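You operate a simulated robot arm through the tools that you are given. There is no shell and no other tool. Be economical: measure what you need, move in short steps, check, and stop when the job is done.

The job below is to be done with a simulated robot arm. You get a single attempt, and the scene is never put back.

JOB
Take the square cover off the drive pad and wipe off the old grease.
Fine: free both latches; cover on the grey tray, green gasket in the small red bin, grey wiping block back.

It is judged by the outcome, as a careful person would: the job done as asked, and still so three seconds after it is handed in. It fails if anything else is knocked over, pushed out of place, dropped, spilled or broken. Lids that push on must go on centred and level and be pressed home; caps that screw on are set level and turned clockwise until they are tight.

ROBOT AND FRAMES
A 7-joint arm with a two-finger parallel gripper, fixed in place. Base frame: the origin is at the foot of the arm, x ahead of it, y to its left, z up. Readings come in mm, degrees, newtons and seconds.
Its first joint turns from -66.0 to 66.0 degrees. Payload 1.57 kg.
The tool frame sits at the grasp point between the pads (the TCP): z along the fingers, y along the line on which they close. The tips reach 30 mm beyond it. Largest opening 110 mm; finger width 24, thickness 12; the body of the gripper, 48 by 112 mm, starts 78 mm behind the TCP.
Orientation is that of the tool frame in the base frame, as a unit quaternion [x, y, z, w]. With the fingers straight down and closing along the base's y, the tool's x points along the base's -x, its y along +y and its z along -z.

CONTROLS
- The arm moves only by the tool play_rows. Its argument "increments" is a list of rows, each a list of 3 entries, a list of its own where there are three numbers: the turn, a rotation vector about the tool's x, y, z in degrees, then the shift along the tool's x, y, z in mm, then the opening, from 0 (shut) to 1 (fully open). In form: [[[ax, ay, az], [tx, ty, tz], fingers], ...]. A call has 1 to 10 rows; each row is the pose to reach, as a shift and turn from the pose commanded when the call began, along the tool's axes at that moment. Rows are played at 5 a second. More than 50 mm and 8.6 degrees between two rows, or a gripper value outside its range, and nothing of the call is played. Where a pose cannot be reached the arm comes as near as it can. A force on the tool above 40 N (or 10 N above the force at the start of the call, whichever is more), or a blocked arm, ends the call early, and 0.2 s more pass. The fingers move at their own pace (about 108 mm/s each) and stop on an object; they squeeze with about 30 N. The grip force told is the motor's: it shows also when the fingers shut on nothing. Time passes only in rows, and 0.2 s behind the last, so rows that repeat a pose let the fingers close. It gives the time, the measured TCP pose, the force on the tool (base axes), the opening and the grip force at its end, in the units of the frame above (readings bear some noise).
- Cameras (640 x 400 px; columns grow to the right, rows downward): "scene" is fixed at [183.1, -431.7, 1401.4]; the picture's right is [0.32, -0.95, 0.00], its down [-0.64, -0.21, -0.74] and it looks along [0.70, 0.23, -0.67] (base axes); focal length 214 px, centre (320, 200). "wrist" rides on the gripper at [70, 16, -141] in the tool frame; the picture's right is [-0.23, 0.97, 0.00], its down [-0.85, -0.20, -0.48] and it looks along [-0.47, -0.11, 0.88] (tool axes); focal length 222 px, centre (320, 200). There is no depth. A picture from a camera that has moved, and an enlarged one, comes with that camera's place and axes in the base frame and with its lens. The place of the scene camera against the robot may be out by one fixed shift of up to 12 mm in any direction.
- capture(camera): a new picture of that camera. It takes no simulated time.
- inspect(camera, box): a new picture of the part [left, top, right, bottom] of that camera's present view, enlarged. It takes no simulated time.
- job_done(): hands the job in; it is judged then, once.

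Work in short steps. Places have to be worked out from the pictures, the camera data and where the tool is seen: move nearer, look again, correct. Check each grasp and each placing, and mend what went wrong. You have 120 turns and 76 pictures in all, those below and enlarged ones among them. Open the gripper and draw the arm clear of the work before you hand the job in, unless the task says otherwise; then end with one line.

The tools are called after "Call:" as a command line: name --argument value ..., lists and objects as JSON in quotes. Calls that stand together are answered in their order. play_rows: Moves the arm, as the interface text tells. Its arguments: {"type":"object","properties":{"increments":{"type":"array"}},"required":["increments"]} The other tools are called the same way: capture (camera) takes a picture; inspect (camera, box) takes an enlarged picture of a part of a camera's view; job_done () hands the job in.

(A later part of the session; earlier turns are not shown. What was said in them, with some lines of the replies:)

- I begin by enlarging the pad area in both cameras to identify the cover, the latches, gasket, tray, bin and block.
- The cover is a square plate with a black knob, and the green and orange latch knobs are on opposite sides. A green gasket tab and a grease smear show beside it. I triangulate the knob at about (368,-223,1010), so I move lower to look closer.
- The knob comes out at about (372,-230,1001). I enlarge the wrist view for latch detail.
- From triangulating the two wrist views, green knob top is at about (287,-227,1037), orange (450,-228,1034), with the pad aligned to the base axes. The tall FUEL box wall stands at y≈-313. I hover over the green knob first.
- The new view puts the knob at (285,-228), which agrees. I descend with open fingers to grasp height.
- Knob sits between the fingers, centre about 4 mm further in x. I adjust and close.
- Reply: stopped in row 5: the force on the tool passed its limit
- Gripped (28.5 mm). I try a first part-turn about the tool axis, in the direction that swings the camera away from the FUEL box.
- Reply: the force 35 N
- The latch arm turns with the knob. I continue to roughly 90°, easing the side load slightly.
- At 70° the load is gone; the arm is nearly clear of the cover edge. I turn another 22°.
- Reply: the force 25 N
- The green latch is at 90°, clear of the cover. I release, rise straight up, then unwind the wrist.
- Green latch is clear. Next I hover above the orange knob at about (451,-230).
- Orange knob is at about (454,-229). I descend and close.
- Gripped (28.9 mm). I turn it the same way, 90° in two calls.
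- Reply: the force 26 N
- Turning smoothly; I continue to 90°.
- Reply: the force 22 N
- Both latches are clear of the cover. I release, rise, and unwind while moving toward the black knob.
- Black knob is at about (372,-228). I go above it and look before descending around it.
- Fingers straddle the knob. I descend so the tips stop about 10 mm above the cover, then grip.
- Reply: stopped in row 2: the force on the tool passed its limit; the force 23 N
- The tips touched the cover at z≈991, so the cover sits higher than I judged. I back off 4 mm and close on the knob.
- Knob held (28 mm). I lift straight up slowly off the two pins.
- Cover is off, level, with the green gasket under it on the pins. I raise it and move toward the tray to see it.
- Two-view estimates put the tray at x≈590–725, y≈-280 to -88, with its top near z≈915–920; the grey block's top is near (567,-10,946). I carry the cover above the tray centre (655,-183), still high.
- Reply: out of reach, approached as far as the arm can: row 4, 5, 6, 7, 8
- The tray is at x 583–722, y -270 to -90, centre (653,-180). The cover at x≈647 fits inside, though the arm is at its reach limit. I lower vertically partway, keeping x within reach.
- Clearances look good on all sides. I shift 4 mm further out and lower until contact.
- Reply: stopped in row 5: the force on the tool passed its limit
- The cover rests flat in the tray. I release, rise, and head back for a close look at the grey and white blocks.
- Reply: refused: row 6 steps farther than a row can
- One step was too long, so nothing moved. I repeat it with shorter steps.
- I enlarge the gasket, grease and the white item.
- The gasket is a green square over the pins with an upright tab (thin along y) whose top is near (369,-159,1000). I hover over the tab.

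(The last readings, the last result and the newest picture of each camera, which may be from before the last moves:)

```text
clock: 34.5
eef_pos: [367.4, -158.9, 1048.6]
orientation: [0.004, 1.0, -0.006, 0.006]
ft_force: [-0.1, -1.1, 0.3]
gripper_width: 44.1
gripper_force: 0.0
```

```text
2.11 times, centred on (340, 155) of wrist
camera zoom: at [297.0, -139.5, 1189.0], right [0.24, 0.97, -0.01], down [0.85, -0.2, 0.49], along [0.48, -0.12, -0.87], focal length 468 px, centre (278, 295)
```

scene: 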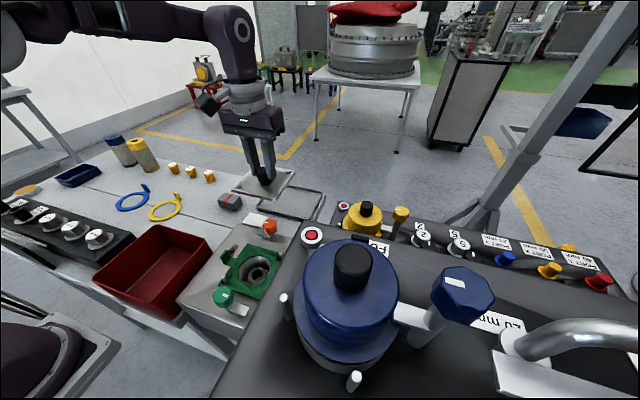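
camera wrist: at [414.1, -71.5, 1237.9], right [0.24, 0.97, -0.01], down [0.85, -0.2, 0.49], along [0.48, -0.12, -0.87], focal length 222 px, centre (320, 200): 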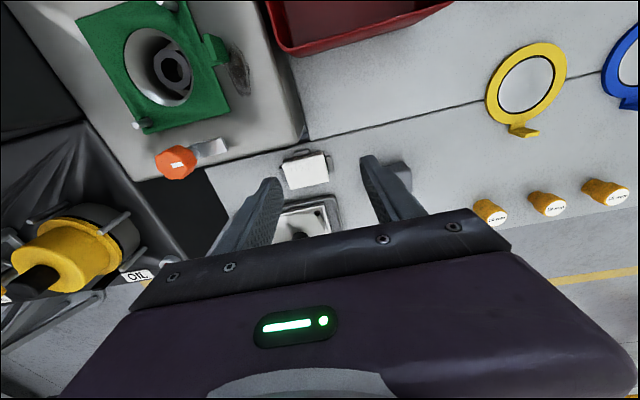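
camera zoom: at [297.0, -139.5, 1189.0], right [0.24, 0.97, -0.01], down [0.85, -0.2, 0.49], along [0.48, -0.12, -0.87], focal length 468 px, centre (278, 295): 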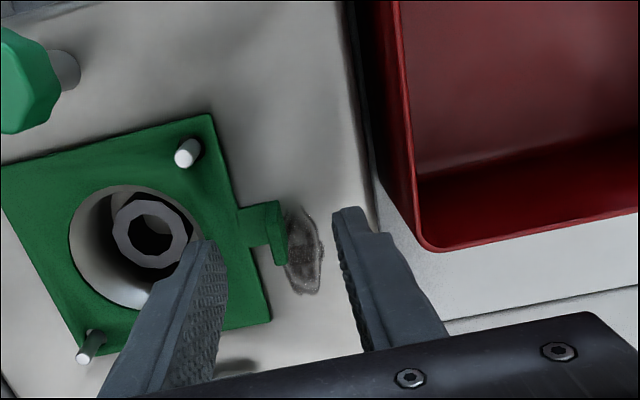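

The tab lies midway between the fingertips. I descend and grip it.

Call:
play_rows --increments '[[[0, 0, 0], [-2, 0, 18], 0.4], [[0, 0, 0], [-2, 0, 34], 0.4], [[0, 0, 0], [-2, 0, 34], 0.4], [[0, 0, 0], [-2, 0, 34], 0.1], [[0, 0, 0], [-2, 0, 34], 0], [[0, 0, 0], [-2, 0, 34], 0]]'

Call:
inspect --camera "wrist" --box '[220, 60, 460, 250]'

```text
clock: 36.0
eef_pos: [370.2, -158.6, 1015.3]
orientation: [0.004, 1.0, -0.006, 0.006]
ft_force: [-0.2, -1.3, -0.3]
gripper_width: 4.5
gripper_force: 24.5
```

```text
2.11 times, centred on (340, 155) of wrist
camera zoom: at [300.5, -139.1, 1156.2], right [0.24, 0.97, -0.01], down [0.85, -0.2, 0.49], along [0.48, -0.12, -0.87], focal length 468 px, centre (278, 295)
```

zoom: 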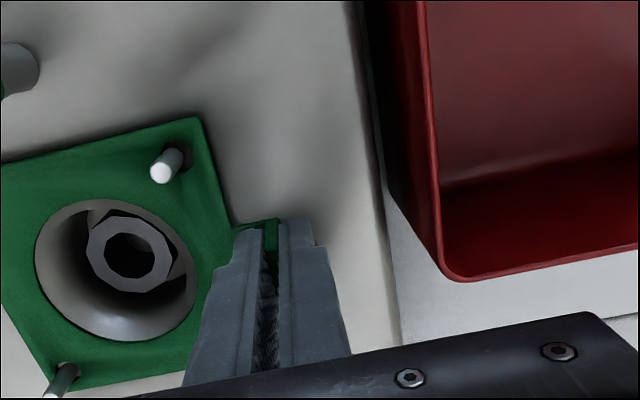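

The tab is gripped (4.5 mm). I lift straight up.

Call:
play_rows --increments '[[[0, 0, 0], [0, 0, -4], 0], [[0, 0, 0], [0, 0, -9], 0], [[0, 0, 0], [0, 0, -16], 0], [[0, 0, 0], [0, 0, -25], 0], [[0, 0, 0], [0, 0, -37], 0], [[0, 0, 0], [0, 0, -52], 0], [[0, 0, 0], [0, 0, -75], 0]]'

Call:
capture --camera "wrist"

Call:
inspect --camera "scene" --box '[90, 180, 310, 340]'

```text
clock: 37.5
eef_pos: [369.1, -161.9, 1089.9]
orientation: [0.005, 1.0, -0.006, 0.006]
ft_force: [-0.1, -0.5, 0.5]
gripper_width: 4.6
gripper_force: 25.3
```

```text
31 pictures are left
camera wrist: at [298.6, -141.7, 1229.7], right [0.24, 0.97, -0.01], down [0.85, -0.2, 0.49], along [0.48, -0.12, -0.87], focal length 222 px, centre (320, 200)
```

wrist: 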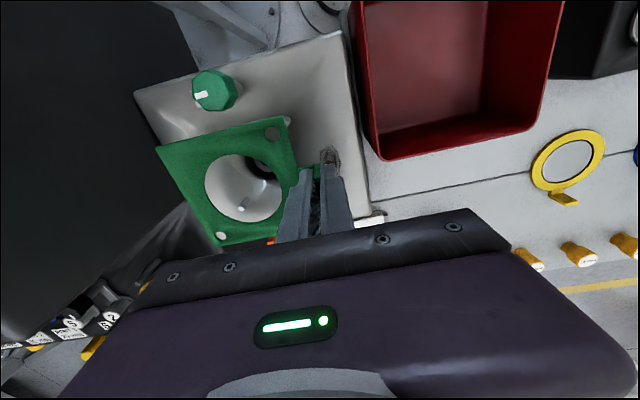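

```text
2.50 times, centred on (200, 260) of scene
camera zoom: at [183.1, -431.7, 1401.4], right [0.32, -0.95, 0.0], down [-0.64, -0.21, -0.74], along [0.7, 0.23, -0.67], focal length 536 px, centre (620, 50)
```

zoom: 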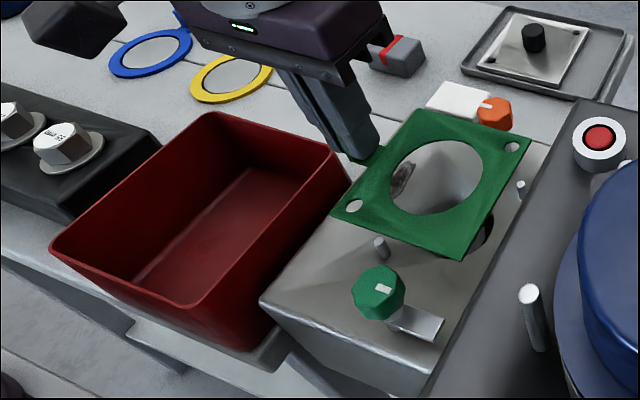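

Gasket is off, held by the tab, with its centre about 71 mm to -y of the tab. The bin rim spans x 240–400, y -99 to 62, at z≈981. I carry it above the bin.

Call:
play_rows --increments '[[[0, 0, 0], [0, 0, -20], 0], [[0, 0, 0], [8, 30, -25], 0], [[0, 0, 0], [16, 62, -25], 0], [[0, 0, 0], [24, 94, -25], 0], [[0, 0, 0], [32, 126, -25], 0], [[0, 0, 0], [40, 158, -25], 0], [[0, 0, 0], [47, 185, -25], 0], [[0, 0, 0], [49, 199, -25], 0], [[0, 0, 0], [49, 199, -25], 0]]'

Call:
capture --camera "wrist"

Call:
inspect --camera "scene" --box '[50, 160, 250, 340]'

```text
clock: 39.5
eef_pos: [321.4, 38.4, 1109.4]
orientation: [0.005, 1.0, -0.006, 0.006]
ft_force: [-0.7, 0.4, 0.1]
gripper_width: 4.5
gripper_force: 25.0
```

```text
29 pictures are left
camera wrist: at [252.3, 57.7, 1250.2], right [0.24, 0.97, -0.01], down [0.85, -0.2, 0.49], along [0.48, -0.12, -0.87], focal length 222 px, centre (320, 200)
```

wrist: 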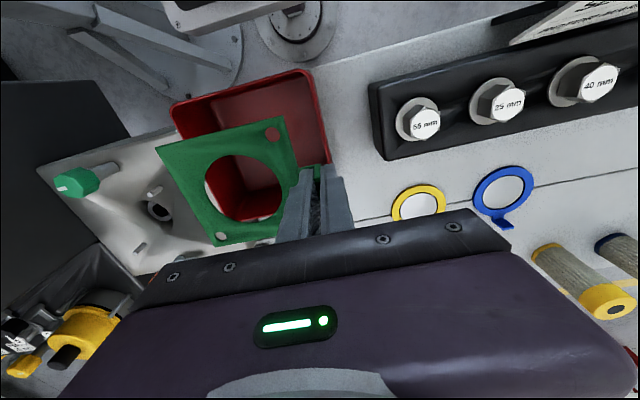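

```text
2.22 times, centred on (150, 250) of scene
camera zoom: at [183.1, -431.7, 1401.4], right [0.32, -0.95, 0.0], down [-0.64, -0.21, -0.74], along [0.7, 0.23, -0.67], focal length 477 px, centre (698, 89)
```

zoom: 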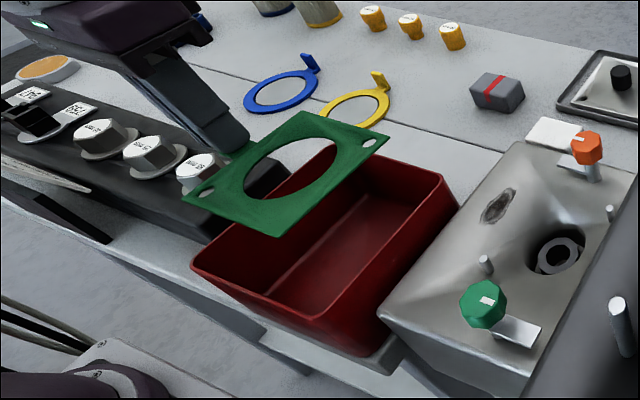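

Re-triangulating puts the bin rim nearer z≈1005 with y about -107 to +45, so a flat gasket plus fingers is a tight fit. I tilt the gasket's free edge down 40° over the bin's middle so it goes in easily.

Call:
play_rows --increments '[[[0, 0, 0], [2, -8, -20], 0], [[0, 0, 0], [4, -16, -40], 0], [[-8, 0, 0], [4, -20, -40], 0], [[-16, 0, 0], [4, -23, -40], 0], [[-24, 0, 0], [4, -26, -40], 0], [[-32, 0, 0], [4, -26, -40], 0], [[-40, 0, 0], [4, -26, -40], 0], [[-40, 0, 0], [4, -26, -40], 0]]'

Call:
inspect --camera "scene" --box '[50, 130, 270, 340]'

Call:
capture --camera "wrist"

```text
clock: 41.4
eef_pos: [316.8, 13.1, 1151.1]
orientation: [0.002, 0.942, 0.337, 0.008]
ft_force: [0.5, 1.0, -0.5]
gripper_width: 4.3
gripper_force: 25.2
```

```text
1.90 times, centred on (160, 235) of scene
camera zoom: at [183.1, -431.8, 1401.4], right [0.32, -0.95, 0.0], down [-0.64, -0.21, -0.74], along [0.7, 0.23, -0.67], focal length 408 px, centre (625, 133)
```

zoom: 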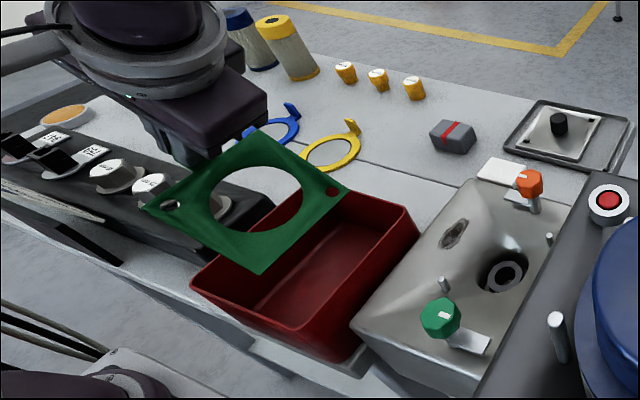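

```text
26 pictures are left
camera wrist: at [245.4, -62.0, 1270.0], right [0.23, 0.75, 0.62], down [0.85, -0.47, 0.26], along [0.48, 0.47, -0.74], focal length 222 px, centre (320, 200)
```

wrist: 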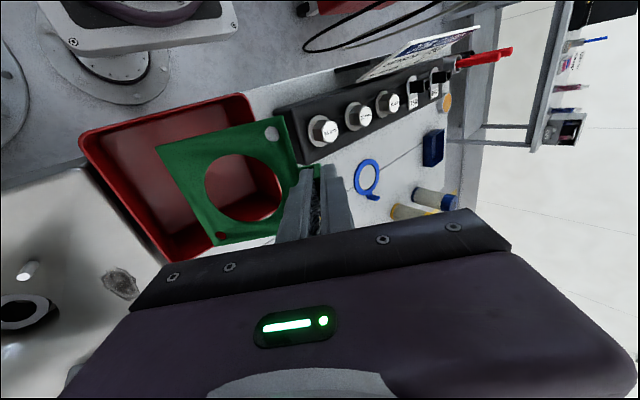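

The rim is confirmed at x 245–389, y -103 to 52, z≈1000. The tilted gasket is over the bin; I lower it in.

Call:
play_rows --increments '[[[0, 0, 0], [0, -20, 22], 0], [[0, 0, 0], [0, -40, 44], 0], [[0, 0, 0], [0, -60, 66], 0], [[0, 0, 0], [0, -75, 82], 0], [[0, 0, 0], [0, -88, 95.7], 0], [[0, 0, 0], [0, -88, 95.7], 0]]'

Call:
inspect --camera "scene" --box '[50, 130, 270, 340]'

```text
clock: 42.8
eef_pos: [317.0, 10.0, 1024.2]
orientation: [0.001, 0.94, 0.34, 0.007]
ft_force: [0.5, 24.2, 29.7]
gripper_width: 5.4
gripper_force: 24.7
```

```text
1.90 times, centred on (160, 235) of scene
camera zoom: at [182.8, -431.0, 1401.6], right [0.32, -0.95, 0.0], down [-0.64, -0.21, -0.74], along [0.7, 0.23, -0.67], focal length 408 px, centre (625, 133)
```

zoom: 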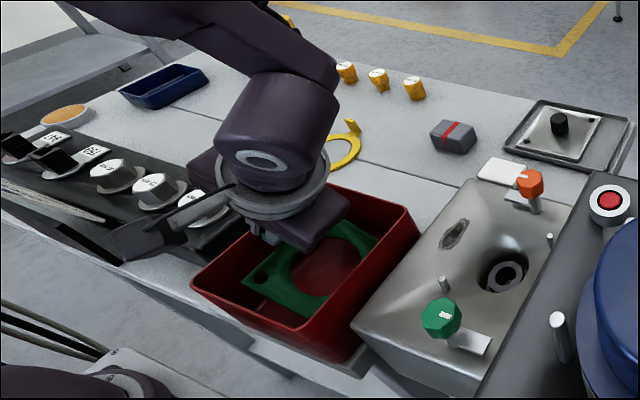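

The gasket's lower edge has touched the bin floor/wall (about 38 N). I ease back a few mm, then release.

Call:
play_rows --increments '[[[0, 0, 0], [0, 5, -2], 0], [[0, 0, 0], [0, 5, -2], 0.12], [[0, 0, 0], [0, 5, -2], 0.15], [[0, 0, 0], [0, 5, -2], 0.15]]'

Call:
capture --camera "wrist"

```text
clock: 43.8
eef_pos: [317.1, 7.9, 1027.7]
orientation: [0.003, 0.942, 0.336, 0.007]
ft_force: [0.1, 0.1, -0.2]
gripper_width: 16.4
gripper_force: 0.0
```

```text
24 pictures are left
camera wrist: at [247.2, -65.8, 1146.6], right [0.23, 0.75, 0.62], down [0.85, -0.47, 0.26], along [0.48, 0.47, -0.74], focal length 222 px, centre (320, 200)
```

wrist: 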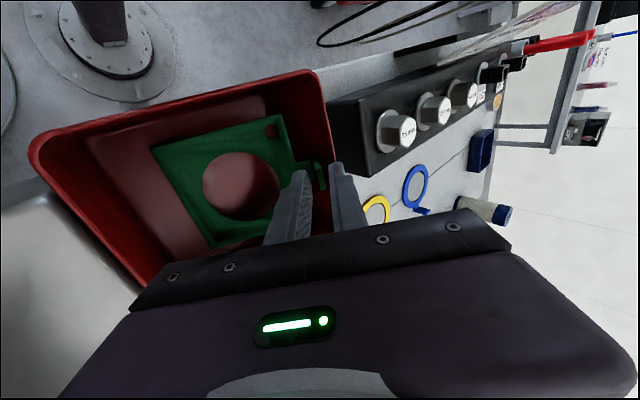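

The gasket is released. I withdraw back along the fingers, then upright the tool and look.

Call:
play_rows --increments '[[[0, 0, 0], [0, 0, -25], 0.15], [[0, 0, 0], [0, 15, -60], 0.15], [[0, 0, 0], [0, 45, -90], 0.2], [[8, 0, 0], [0, 65, -105], 0.3], [[16, 0, 0], [0, 70, -110], 0.3], [[24, 0, 0], [0, 70, -110], 0.3], [[32, 0, 0], [0, 70, -110], 0.3], [[40, 0, 0], [0, 70, -110], 0.3], [[40, 0, 0], [0, 70, -110], 0.3]]'

Call:
capture --camera "wrist"

Call:
inspect --camera "scene" --box '[90, 170, 310, 340]'

```text
clock: 45.8
eef_pos: [316.5, -6.1, 1157.9]
orientation: [0.004, 1.0, -0.007, 0.007]
ft_force: [0.4, 0.3, -0.1]
gripper_width: 32.8
gripper_force: 0.0
```

```text
23 pictures are left
camera wrist: at [246.6, 14.0, 1297.1], right [0.24, 0.97, -0.01], down [0.85, -0.2, 0.49], along [0.48, -0.13, -0.87], focal length 222 px, centre (320, 200)
```

wrist: 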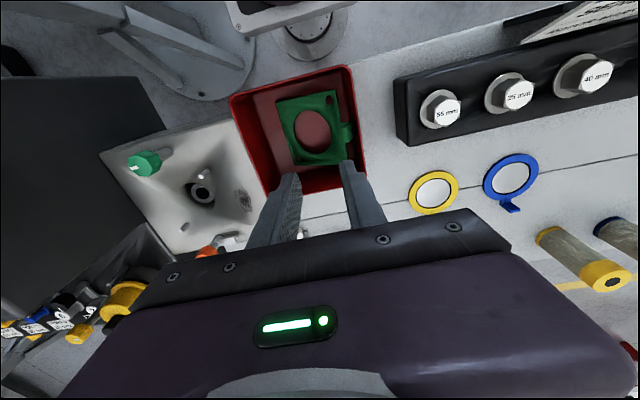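

```text
2.35 times, centred on (200, 255) of scene
camera zoom: at [183.1, -431.7, 1401.4], right [0.32, -0.95, 0.0], down [-0.64, -0.21, -0.74], along [0.7, 0.23, -0.67], focal length 505 px, centre (602, 71)
```

zoom: 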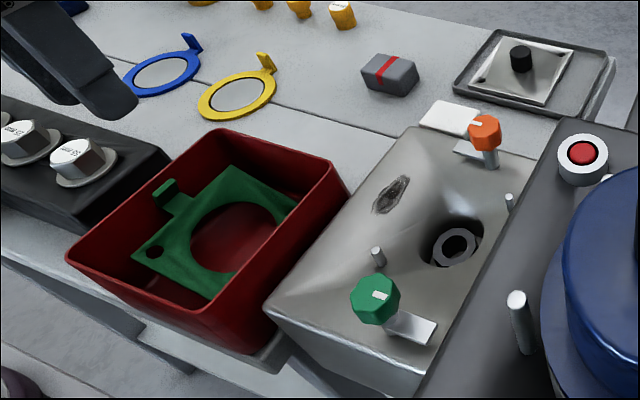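

Gasket is in the bin. Smear is at x≈373–422, y≈-160 to -140. Next I go above the grey block near (567,-10).

Call:
play_rows --increments '[[[0, 0, 0], [-40, 0, 0], 1], [[0, 0, 0], [-80, 0, 10], 1], [[0, 0, 0], [-120, -1, 20], 1], [[0, 0, 0], [-160, -2, 40], 1], [[0, 0, 0], [-200, -3, 60], 1], [[0, 0, 0], [-240, -4, 80], 1], [[0, 0, 0], [-240, -4, 105], 1], [[0, 0, 0], [-240, -4, 120], 1], [[0, 0, 0], [-240, -4, 120], 1]]'

Call:
inspect --camera "wrist" --box '[200, 60, 440, 250]'

```text
clock: 47.8
eef_pos: [557.0, -14.1, 1039.5]
orientation: [0.004, 1.0, -0.006, 0.006]
ft_force: [0.7, -0.4, 0.1]
gripper_width: 110.1
gripper_force: 0.2
```

```text
2.11 times, centred on (320, 155) of wrist
camera zoom: at [487.0, 4.3, 1179.7], right [0.24, 0.97, -0.01], down [0.85, -0.2, 0.49], along [0.48, -0.12, -0.87], focal length 468 px, centre (320, 295)
```

zoom: 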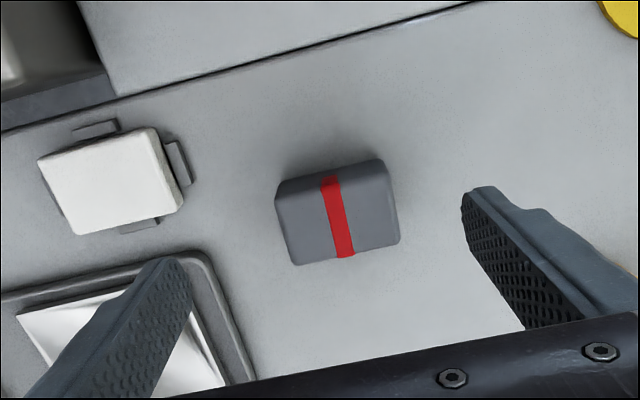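

The grey block measures about 55 (y) × 38 (x) mm, centred near (574,-7) with its top at z≈946. I note that spot for its return, then centre over it and descend.

Call:
play_rows --increments '[[[0, 0, 0], [-16, 7, 20], 0.8], [[0, 0, 0], [-16, 7, 45], 0.8], [[0, 0, 0], [-16, 7, 65], 0.8], [[0, 0, 0], [-16, 7, 80], 0.8], [[0, 0, 0], [-16, 7, 80], 0.8]]'

Call:
inspect --camera "wrist" --box '[200, 60, 440, 250]'

Call:
inspect --camera "scene" --box '[160, 130, 300, 250]'

```text
clock: 49.0
eef_pos: [573.1, -7.1, 959.6]
orientation: [0.005, 1.0, -0.007, 0.007]
ft_force: [0.0, -0.3, 0.3]
gripper_width: 88.1
gripper_force: 0.0
```

```text
2.11 times, centred on (320, 155) of wrist
camera zoom: at [504.2, 11.7, 1101.1], right [0.24, 0.97, -0.01], down [0.85, -0.2, 0.49], along [0.48, -0.12, -0.87], focal length 468 px, centre (320, 295)
```

zoom: 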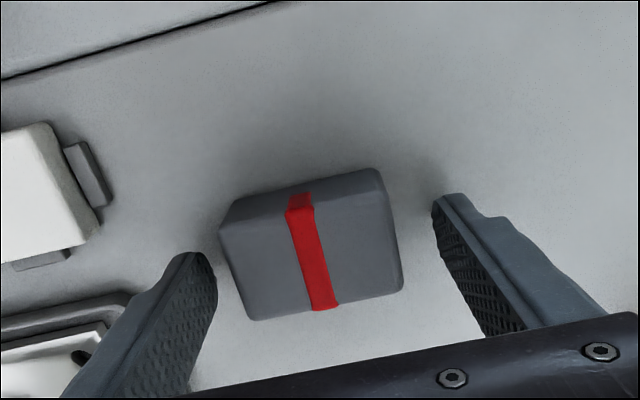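

```text
3.33 times, centred on (230, 190) of scene
camera zoom: at [183.1, -431.7, 1401.4], right [0.32, -0.95, 0.0], down [-0.64, -0.21, -0.74], along [0.7, 0.23, -0.67], focal length 715 px, centre (620, 233)
```

zoom: 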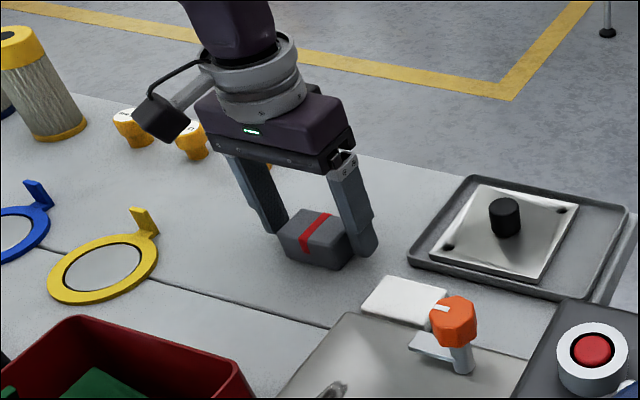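

The block sits centred between the fingers. I close on it and lift.

Call:
play_rows --increments '[[[0, 0, 0], [0, 0, 0], 0.5], [[0, 0, 0], [0, 0, 0], 0.3], [[0, 0, 0], [0, 0, 0], 0.2], [[0, 0, 0], [0, 0, 0], 0.2]]'

```text
clock: 50.0
eef_pos: [572.8, -7.8, 960.3]
orientation: [0.004, 1.0, -0.007, 0.006]
ft_force: [1.4, 0.6, -0.5]
gripper_width: 59.2
gripper_force: 30.4
```

Held (59 mm). I lift it and carry it over the smear.

Call:
play_rows --increments '[[[0, 0, 0], [0, 0, -25], 0.2], [[0, 0, 0], [0, 0, -60], 0.2], [[0, 0, 0], [0, 0, -100], 0.2], [[0, 0, 0], [35, -28, -115], 0.2], [[0, 0, 0], [70, -57, -115], 0.2], [[0, 0, 0], [105, -85, -115], 0.2], [[0, 0, 0], [140, -114, -115], 0.2], [[0, 0, 0], [174, -141, -115], 0.2], [[0, 0, 0], [174, -141, -100], 0.2], [[0, 0, 0], [174, -141, -85], 0.2]]'

Call:
inspect --camera "wrist" --box '[200, 60, 440, 250]'

Call:
inspect --camera "scene" --box '[180, 180, 320, 310]'

```text
clock: 52.1
eef_pos: [397.4, -146.0, 1044.8]
orientation: [0.006, 1.0, -0.006, 0.006]
ft_force: [-0.6, 0.3, -0.8]
gripper_width: 59.2
gripper_force: 29.9
```

```text
2.11 times, centred on (320, 155) of wrist
camera zoom: at [328.1, -126.1, 1184.6], right [0.24, 0.97, -0.01], down [0.85, -0.2, 0.49], along [0.48, -0.12, -0.87], focal length 468 px, centre (320, 295)
```

zoom: 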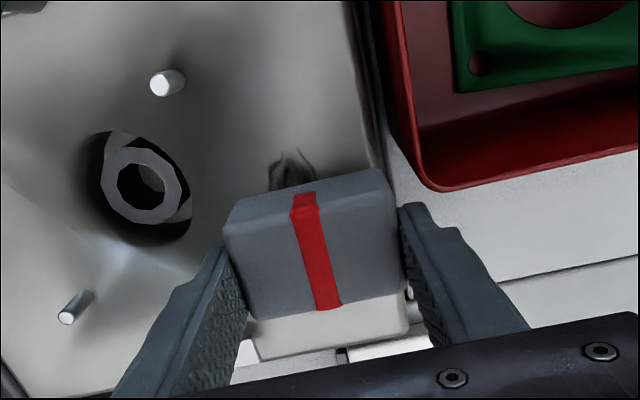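

```text
3.08 times, centred on (250, 245) of scene
camera zoom: at [183.1, -431.8, 1401.4], right [0.32, -0.95, 0.0], down [-0.64, -0.21, -0.74], along [0.7, 0.23, -0.67], focal length 660 px, centre (535, 62)
```

zoom: 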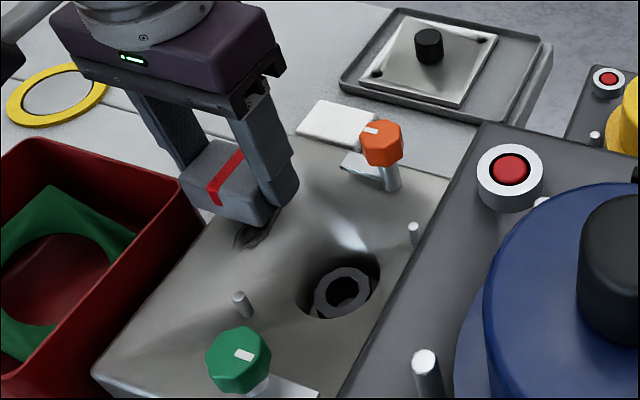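

Fingers would come near the bin rim at this y, so I use y≈-160, where the block still covers the smear. I descend gently to contact.

Call:
play_rows --increments '[[[0, 0, 0], [0, -14, 8], 0.2], [[0, 0, 0], [0, -14, 16], 0.2], [[0, 0, 0], [0, -14, 19], 0.2], [[0, 0, 0], [0, -14, 22], 0.2], [[0, 0, 0], [0, -14, 24], 0.2], [[0, 0, 0], [0, -14, 26], 0.2], [[0, 0, 0], [0, -14, 28], 0.2]]'

```text
clock: 53.6
eef_pos: [398.1, -161.0, 1019.1]
orientation: [0.004, 1.0, -0.007, 0.008]
ft_force: [-4.0, 3.1, 12.8]
gripper_width: 59.0
gripper_force: 30.1
stopped in row 7: the force on the tool passed its limit (the readings are from after the stop); the commanded pose is now the measured one
```

Contact at TCP z≈1019, ~13 N. I wipe back and forth along the smear with light pressure.

Call:
play_rows --increments '[[[0, 0, 0], [10, 0, 1], 0.2], [[0, 0, 0], [22, 0, 1], 0.2], [[0, 0, 0], [10, 0, 1], 0.2], [[0, 0, 0], [-5, 0, 1], 0.2], [[0, 0, 0], [-20, 0, 1], 0.2], [[0, 0, 0], [-26, 0, 1], 0.2], [[0, 0, 0], [-10, 0, 1], 0.2], [[0, 0, 0], [5, 0, 1], 0.2], [[0, 0, 0], [22, 0, 1], 0.2], [[0, 0, 0], [22, 0, 1], 0.2]]'

Call:
inspect --camera "scene" --box '[180, 180, 320, 310]'

```text
clock: 54.4
eef_pos: [382.1, -162.6, 1016.3]
orientation: [0.008, 1.0, -0.006, 0.0]
ft_force: [-5.3, 0.6, 13.9]
gripper_width: 59.4
gripper_force: 30.0
stopped in row 4: the force on the tool passed its limit (the readings are from after the stop); the commanded pose is now the measured one
```

```text
3.08 times, centred on (250, 245) of scene
camera zoom: at [182.7, -431.6, 1401.4], right [0.32, -0.95, 0.0], down [-0.64, -0.21, -0.74], along [0.7, 0.23, -0.67], focal length 660 px, centre (535, 62)
```

zoom: 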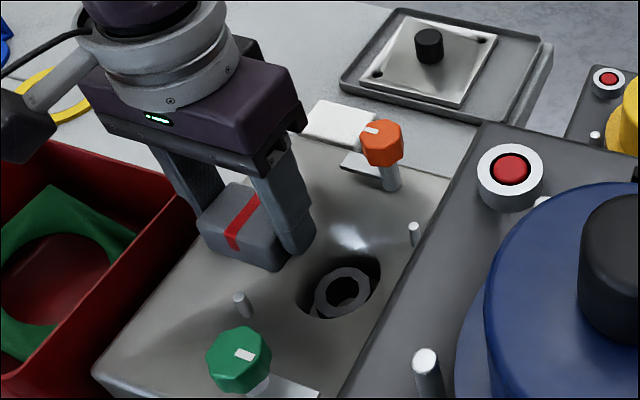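

The force limit tripped mid-stroke, so I continue with less pressure, sweeping forward to x≈420.

Call:
play_rows --increments '[[[0, 0, 0], [0, 0, -1], 0.2], [[0, 0, 0], [-8, 0, -1], 0.2], [[0, 0, 0], [-16, 0, -1], 0.2], [[0, 0, 0], [-24, 0, -1], 0.2], [[0, 0, 0], [-32, 0, -1], 0.2], [[0, 0, 0], [-40, 0, -1], 0.2], [[0, 0, 0], [-40, 0, -1], 0.2]]'

```text
clock: 56.0
eef_pos: [421.4, -161.8, 1017.4]
orientation: [0.006, 1.0, -0.006, 0.0]
ft_force: [-1.8, -0.5, 1.6]
gripper_width: 59.2
gripper_force: 29.6
```

Force is light here (1.6 N). I press about 1.5 mm more and sweep back, then forward.

Call:
play_rows --increments '[[[0, 0, 0], [0, 0, 1.2], 0.2], [[0, 0, 0], [8, 0, 1.2], 0.2], [[0, 0, 0], [16, 0, 1], 0.2], [[0, 0, 0], [24, 0, 0.8], 0.2], [[0, 0, 0], [32, 0, 0.6], 0.2], [[0, 0, 0], [40, 0, 0.5], 0.2], [[0, 0, 0], [46, 0, 0.5], 0.2]]'

Call:
inspect --camera "scene" --box '[190, 210, 270, 290]'

```text
clock: 57.6
eef_pos: [376.4, -160.7, 1016.8]
orientation: [0.007, 1.0, -0.006, -0.001]
ft_force: [7.0, -0.6, 8.5]
gripper_width: 59.0
gripper_force: 30.3
```

```text
5.00 times, centred on (230, 250) of scene
camera zoom: at [183.2, -431.7, 1401.4], right [0.32, -0.95, 0.0], down [-0.64, -0.21, -0.74], along [0.7, 0.23, -0.67], focal length 1072 px, centre (770, -50)
```

zoom: 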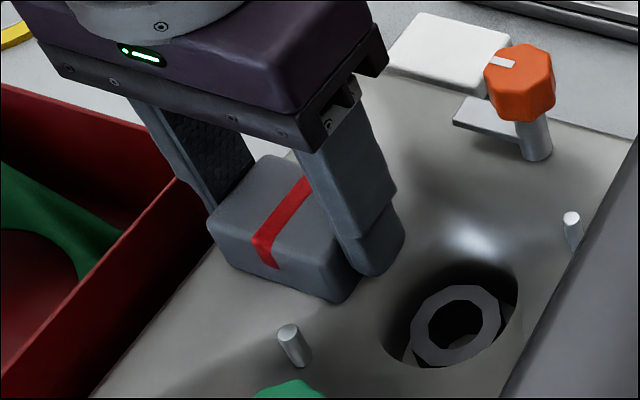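

The visible part looks clean. I make one more pass forward and back, then lift to check.

Call:
play_rows --increments '[[[0, 0, 0], [-10, 0, 0.5], 0.2], [[0, 0, 0], [-20, 0, 0.5], 0.2], [[0, 0, 0], [-32, 0, 0.5], 0.2], [[0, 0, 0], [-44, 0, 0.8], 0.2], [[0, 0, 0], [-32, 3, 0.5], 0.2], [[0, 0, 0], [-20, 3, 0.5], 0.2], [[0, 0, 0], [-8, 3, 0.5], 0.2], [[0, 0, 0], [0, 3, 0], 0.2], [[0, 0, 0], [0, 0, -25], 0.2], [[0, 0, 0], [0, 0, -65], 0.2]]'

Call:
inspect --camera "wrist" --box '[200, 60, 440, 250]'

Call:
inspect --camera "scene" --box '[180, 200, 300, 310]'

```text
clock: 58.0
eef_pos: [378.7, -162.0, 1016.6]
orientation: [0.009, 1.0, -0.004, -0.007]
ft_force: [-6.6, 3.0, 17.8]
gripper_width: 59.3
gripper_force: 30.1
stopped in row 1: the force on the tool passed its limit (the readings are from after the stop); the commanded pose is now the measured one
```

```text
2.11 times, centred on (320, 155) of wrist
camera zoom: at [311.4, -142.2, 1159.1], right [0.24, 0.97, -0.01], down [0.86, -0.21, 0.47], along [0.45, -0.12, -0.88], focal length 468 px, centre (320, 295)
```

zoom: 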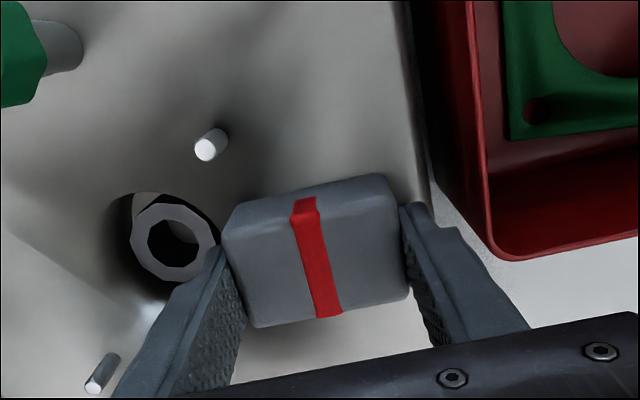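

```text
3.64 times, centred on (240, 255) of scene
camera zoom: at [182.7, -431.6, 1401.5], right [0.32, -0.95, 0.0], down [-0.64, -0.21, -0.74], along [0.7, 0.23, -0.67], focal length 780 px, centre (611, 0)
```

zoom: 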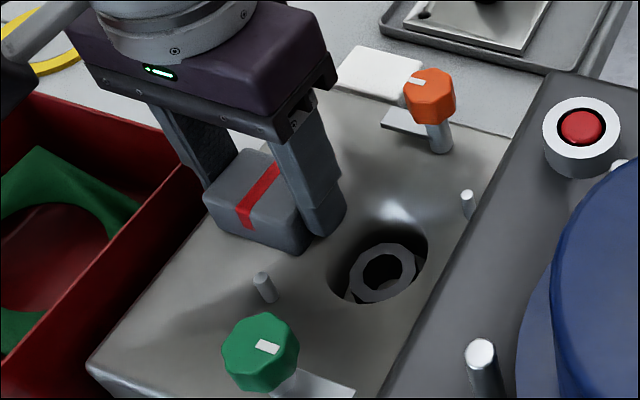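

Force tripped again, but the sweeps already covered the area. I lift off, restore the small tilt, and inspect the pad.

Call:
play_rows --increments '[[[0, 0, 0], [0, 0, -8], 0.2], [[0, -1.5, 0], [0, 0, -25], 0.2], [[0, -1.5, 0], [-20, 15, -60], 0.2], [[0, -1.5, 0], [-50, 30, -80], 0.2], [[0, -1.5, 0], [-80, 50, -80], 0.2], [[0, -1.5, 0], [-80, 50, -80], 0.2]]'

Call:
inspect --camera "scene" --box '[180, 200, 300, 310]'

Call:
capture --camera "wrist"

```text
clock: 59.4
eef_pos: [459.2, -111.3, 1094.5]
orientation: [0.009, 1.0, -0.005, 0.007]
ft_force: [0.5, 0.8, -0.9]
gripper_width: 58.9
gripper_force: 30.0
```

```text
3.64 times, centred on (240, 255) of scene
camera zoom: at [183.1, -431.7, 1401.4], right [0.32, -0.95, 0.0], down [-0.64, -0.21, -0.74], along [0.7, 0.23, -0.67], focal length 780 px, centre (611, 0)
```

zoom: 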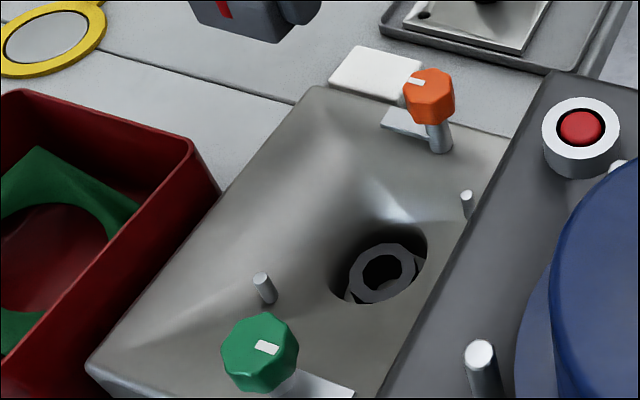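

```text
11 pictures are left
camera wrist: at [390.2, -91.9, 1234.8], right [0.24, 0.97, -0.01], down [0.85, -0.21, 0.49], along [0.47, -0.12, -0.87], focal length 222 px, centre (320, 200)
```

wrist: 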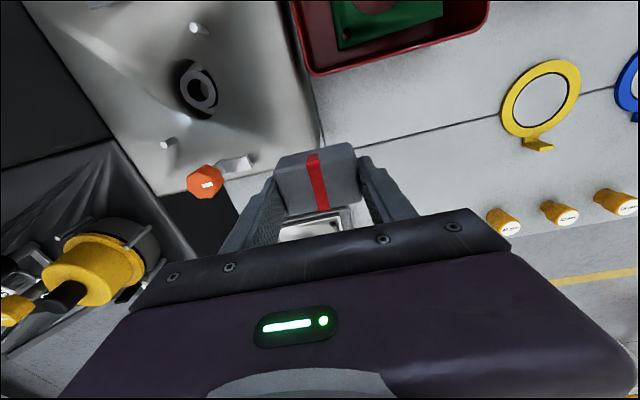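

The pad is clean. I carry the block back to its original place at (573,-8).

Call:
play_rows --increments '[[[0, 0, 0], [-28, 26, 0], 0.2], [[0, 0, -0.6], [-56, 52, 0], 0.2], [[0, 0, -0.6], [-85, 78, 0], 0.2], [[0, 0, -0.6], [-113.5, 103.5, 10], 0.2], [[0, 0, -0.6], [-113.5, 103.5, 40], 0.2], [[0, 0, -0.6], [-113.5, 103.5, 75], 0.2], [[0, 0, -0.6], [-113.5, 103.5, 105], 0.2], [[0, 0, -0.6], [-113.5, 103.5, 122], 0.2], [[0, 0, -0.6], [-113.5, 103.5, 122], 0.2]]'

```text
clock: 61.4
eef_pos: [576.5, -11.2, 972.2]
orientation: [0.004, 1.0, -0.004, 0.006]
ft_force: [-0.5, 0.5, -0.3]
gripper_width: 59.1
gripper_force: 30.2
```

I'm a few mm off, so I correct to (573,-8) and lower until contact.

Call:
play_rows --increments '[[[0, 0, 0], [3.5, 3, 4], 0.2], [[0, 0, 0], [3.5, 3, 8], 0.2], [[0, 0, 0], [3.5, 3, 11], 0.2], [[0, 0, 0], [3.5, 3, 13], 0.2], [[0, 0, 0], [3.5, 3, 15], 0.2], [[0, 0, 0], [3.5, 3, 17], 0.2]]'

Call:
inspect --camera "scene" --box '[160, 130, 300, 250]'

```text
clock: 62.8
eef_pos: [573.3, -8.6, 956.5]
orientation: [0.003, 1.0, -0.004, 0.006]
ft_force: [0.2, 0.0, 1.4]
gripper_width: 58.7
gripper_force: 30.2
```

```text
3.33 times, centred on (230, 190) of scene
camera zoom: at [183.1, -431.7, 1401.4], right [0.32, -0.95, 0.0], down [-0.64, -0.21, -0.74], along [0.7, 0.23, -0.67], focal length 715 px, centre (620, 233)
```

zoom: 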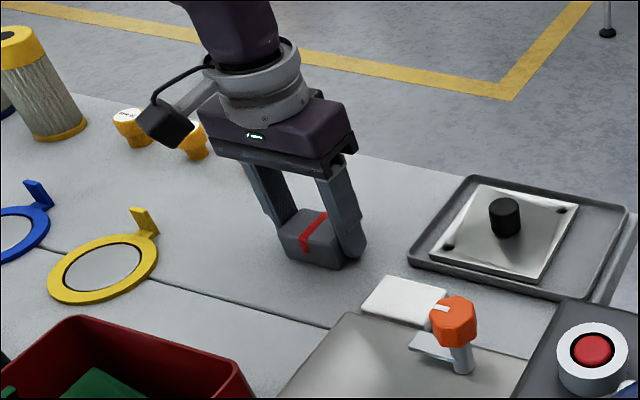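

It's just about touching, so I lower in 1 mm steps to confirm contact.

Call:
play_rows --increments '[[[0, 0, 0], [0, 0, 1], 0.2], [[0, 0, 0], [0, 0, 2], 0.2], [[0, 0, 0], [0, 0, 2], 0.2]]'

```text
clock: 63.6
eef_pos: [574.2, -8.5, 956.1]
orientation: [0.003, 1.0, -0.004, 0.008]
ft_force: [-2.4, -3.2, 33.8]
gripper_width: 59.1
gripper_force: 30.1
```

Firm contact. I ease the load, open, and rise.

Call:
play_rows --increments '[[[0, 0, 0], [0, 0, -2], 0.2], [[0, 0, 0], [0, 0, -2], 0.6], [[0, 0, 0], [0, 0, -2], 0.8], [[0, 0, 0], [0, 0, -25], 0.8], [[0, 0, 0], [0, 0, -60], 0.8], [[0, 0, 0], [15, 0, -100], 0.8], [[0, 0, 0], [45, 0, -135], 0.8], [[0, 0, 0], [80, 0, -165], 0.8], [[0, 0, 0], [115, 0, -185], 0.8]]'

Call:
capture --camera "wrist"

Call:
inspect --camera "scene" --box '[90, 130, 330, 330]'

```text
clock: 65.6
eef_pos: [453.0, -2.4, 1137.4]
orientation: [0.002, 1.0, -0.004, 0.005]
ft_force: [-0.7, -0.6, -0.2]
gripper_width: 87.8
gripper_force: 0.1
```

```text
9 pictures are left
camera wrist: at [383.8, 16.1, 1278.2], right [0.23, 0.97, -0.01], down [0.85, -0.2, 0.49], along [0.48, -0.12, -0.87], focal length 222 px, centre (320, 200)
```

wrist: 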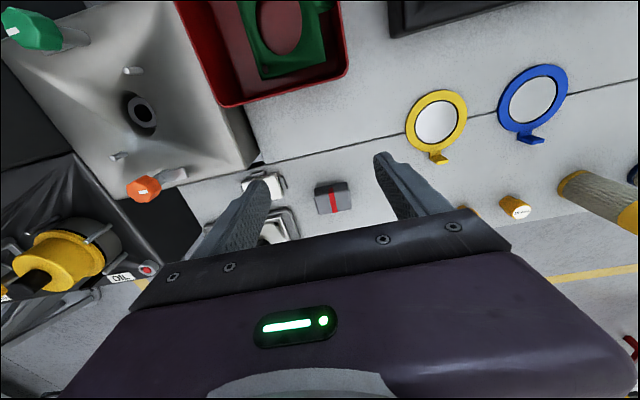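

```text
2.00 times, centred on (210, 230) of scene
camera zoom: at [183.1, -431.7, 1401.4], right [0.32, -0.95, 0.0], down [-0.64, -0.21, -0.74], along [0.7, 0.23, -0.67], focal length 429 px, centre (540, 140)
```

zoom: 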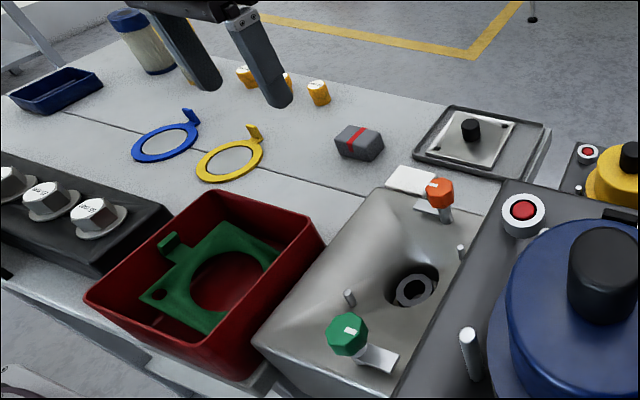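

Everything checks out: cover on the tray, gasket in the bin, pad clean, block back at its starting place, latches free and arm clear. I hand it in.

Call:
job_done

```text
The job is handed in.
```

Job handed in: both latches are freed, the cover is on the grey tray, the gasket is in the red bin, the old grease is wiped off, and the grey wiping block is back where it was.
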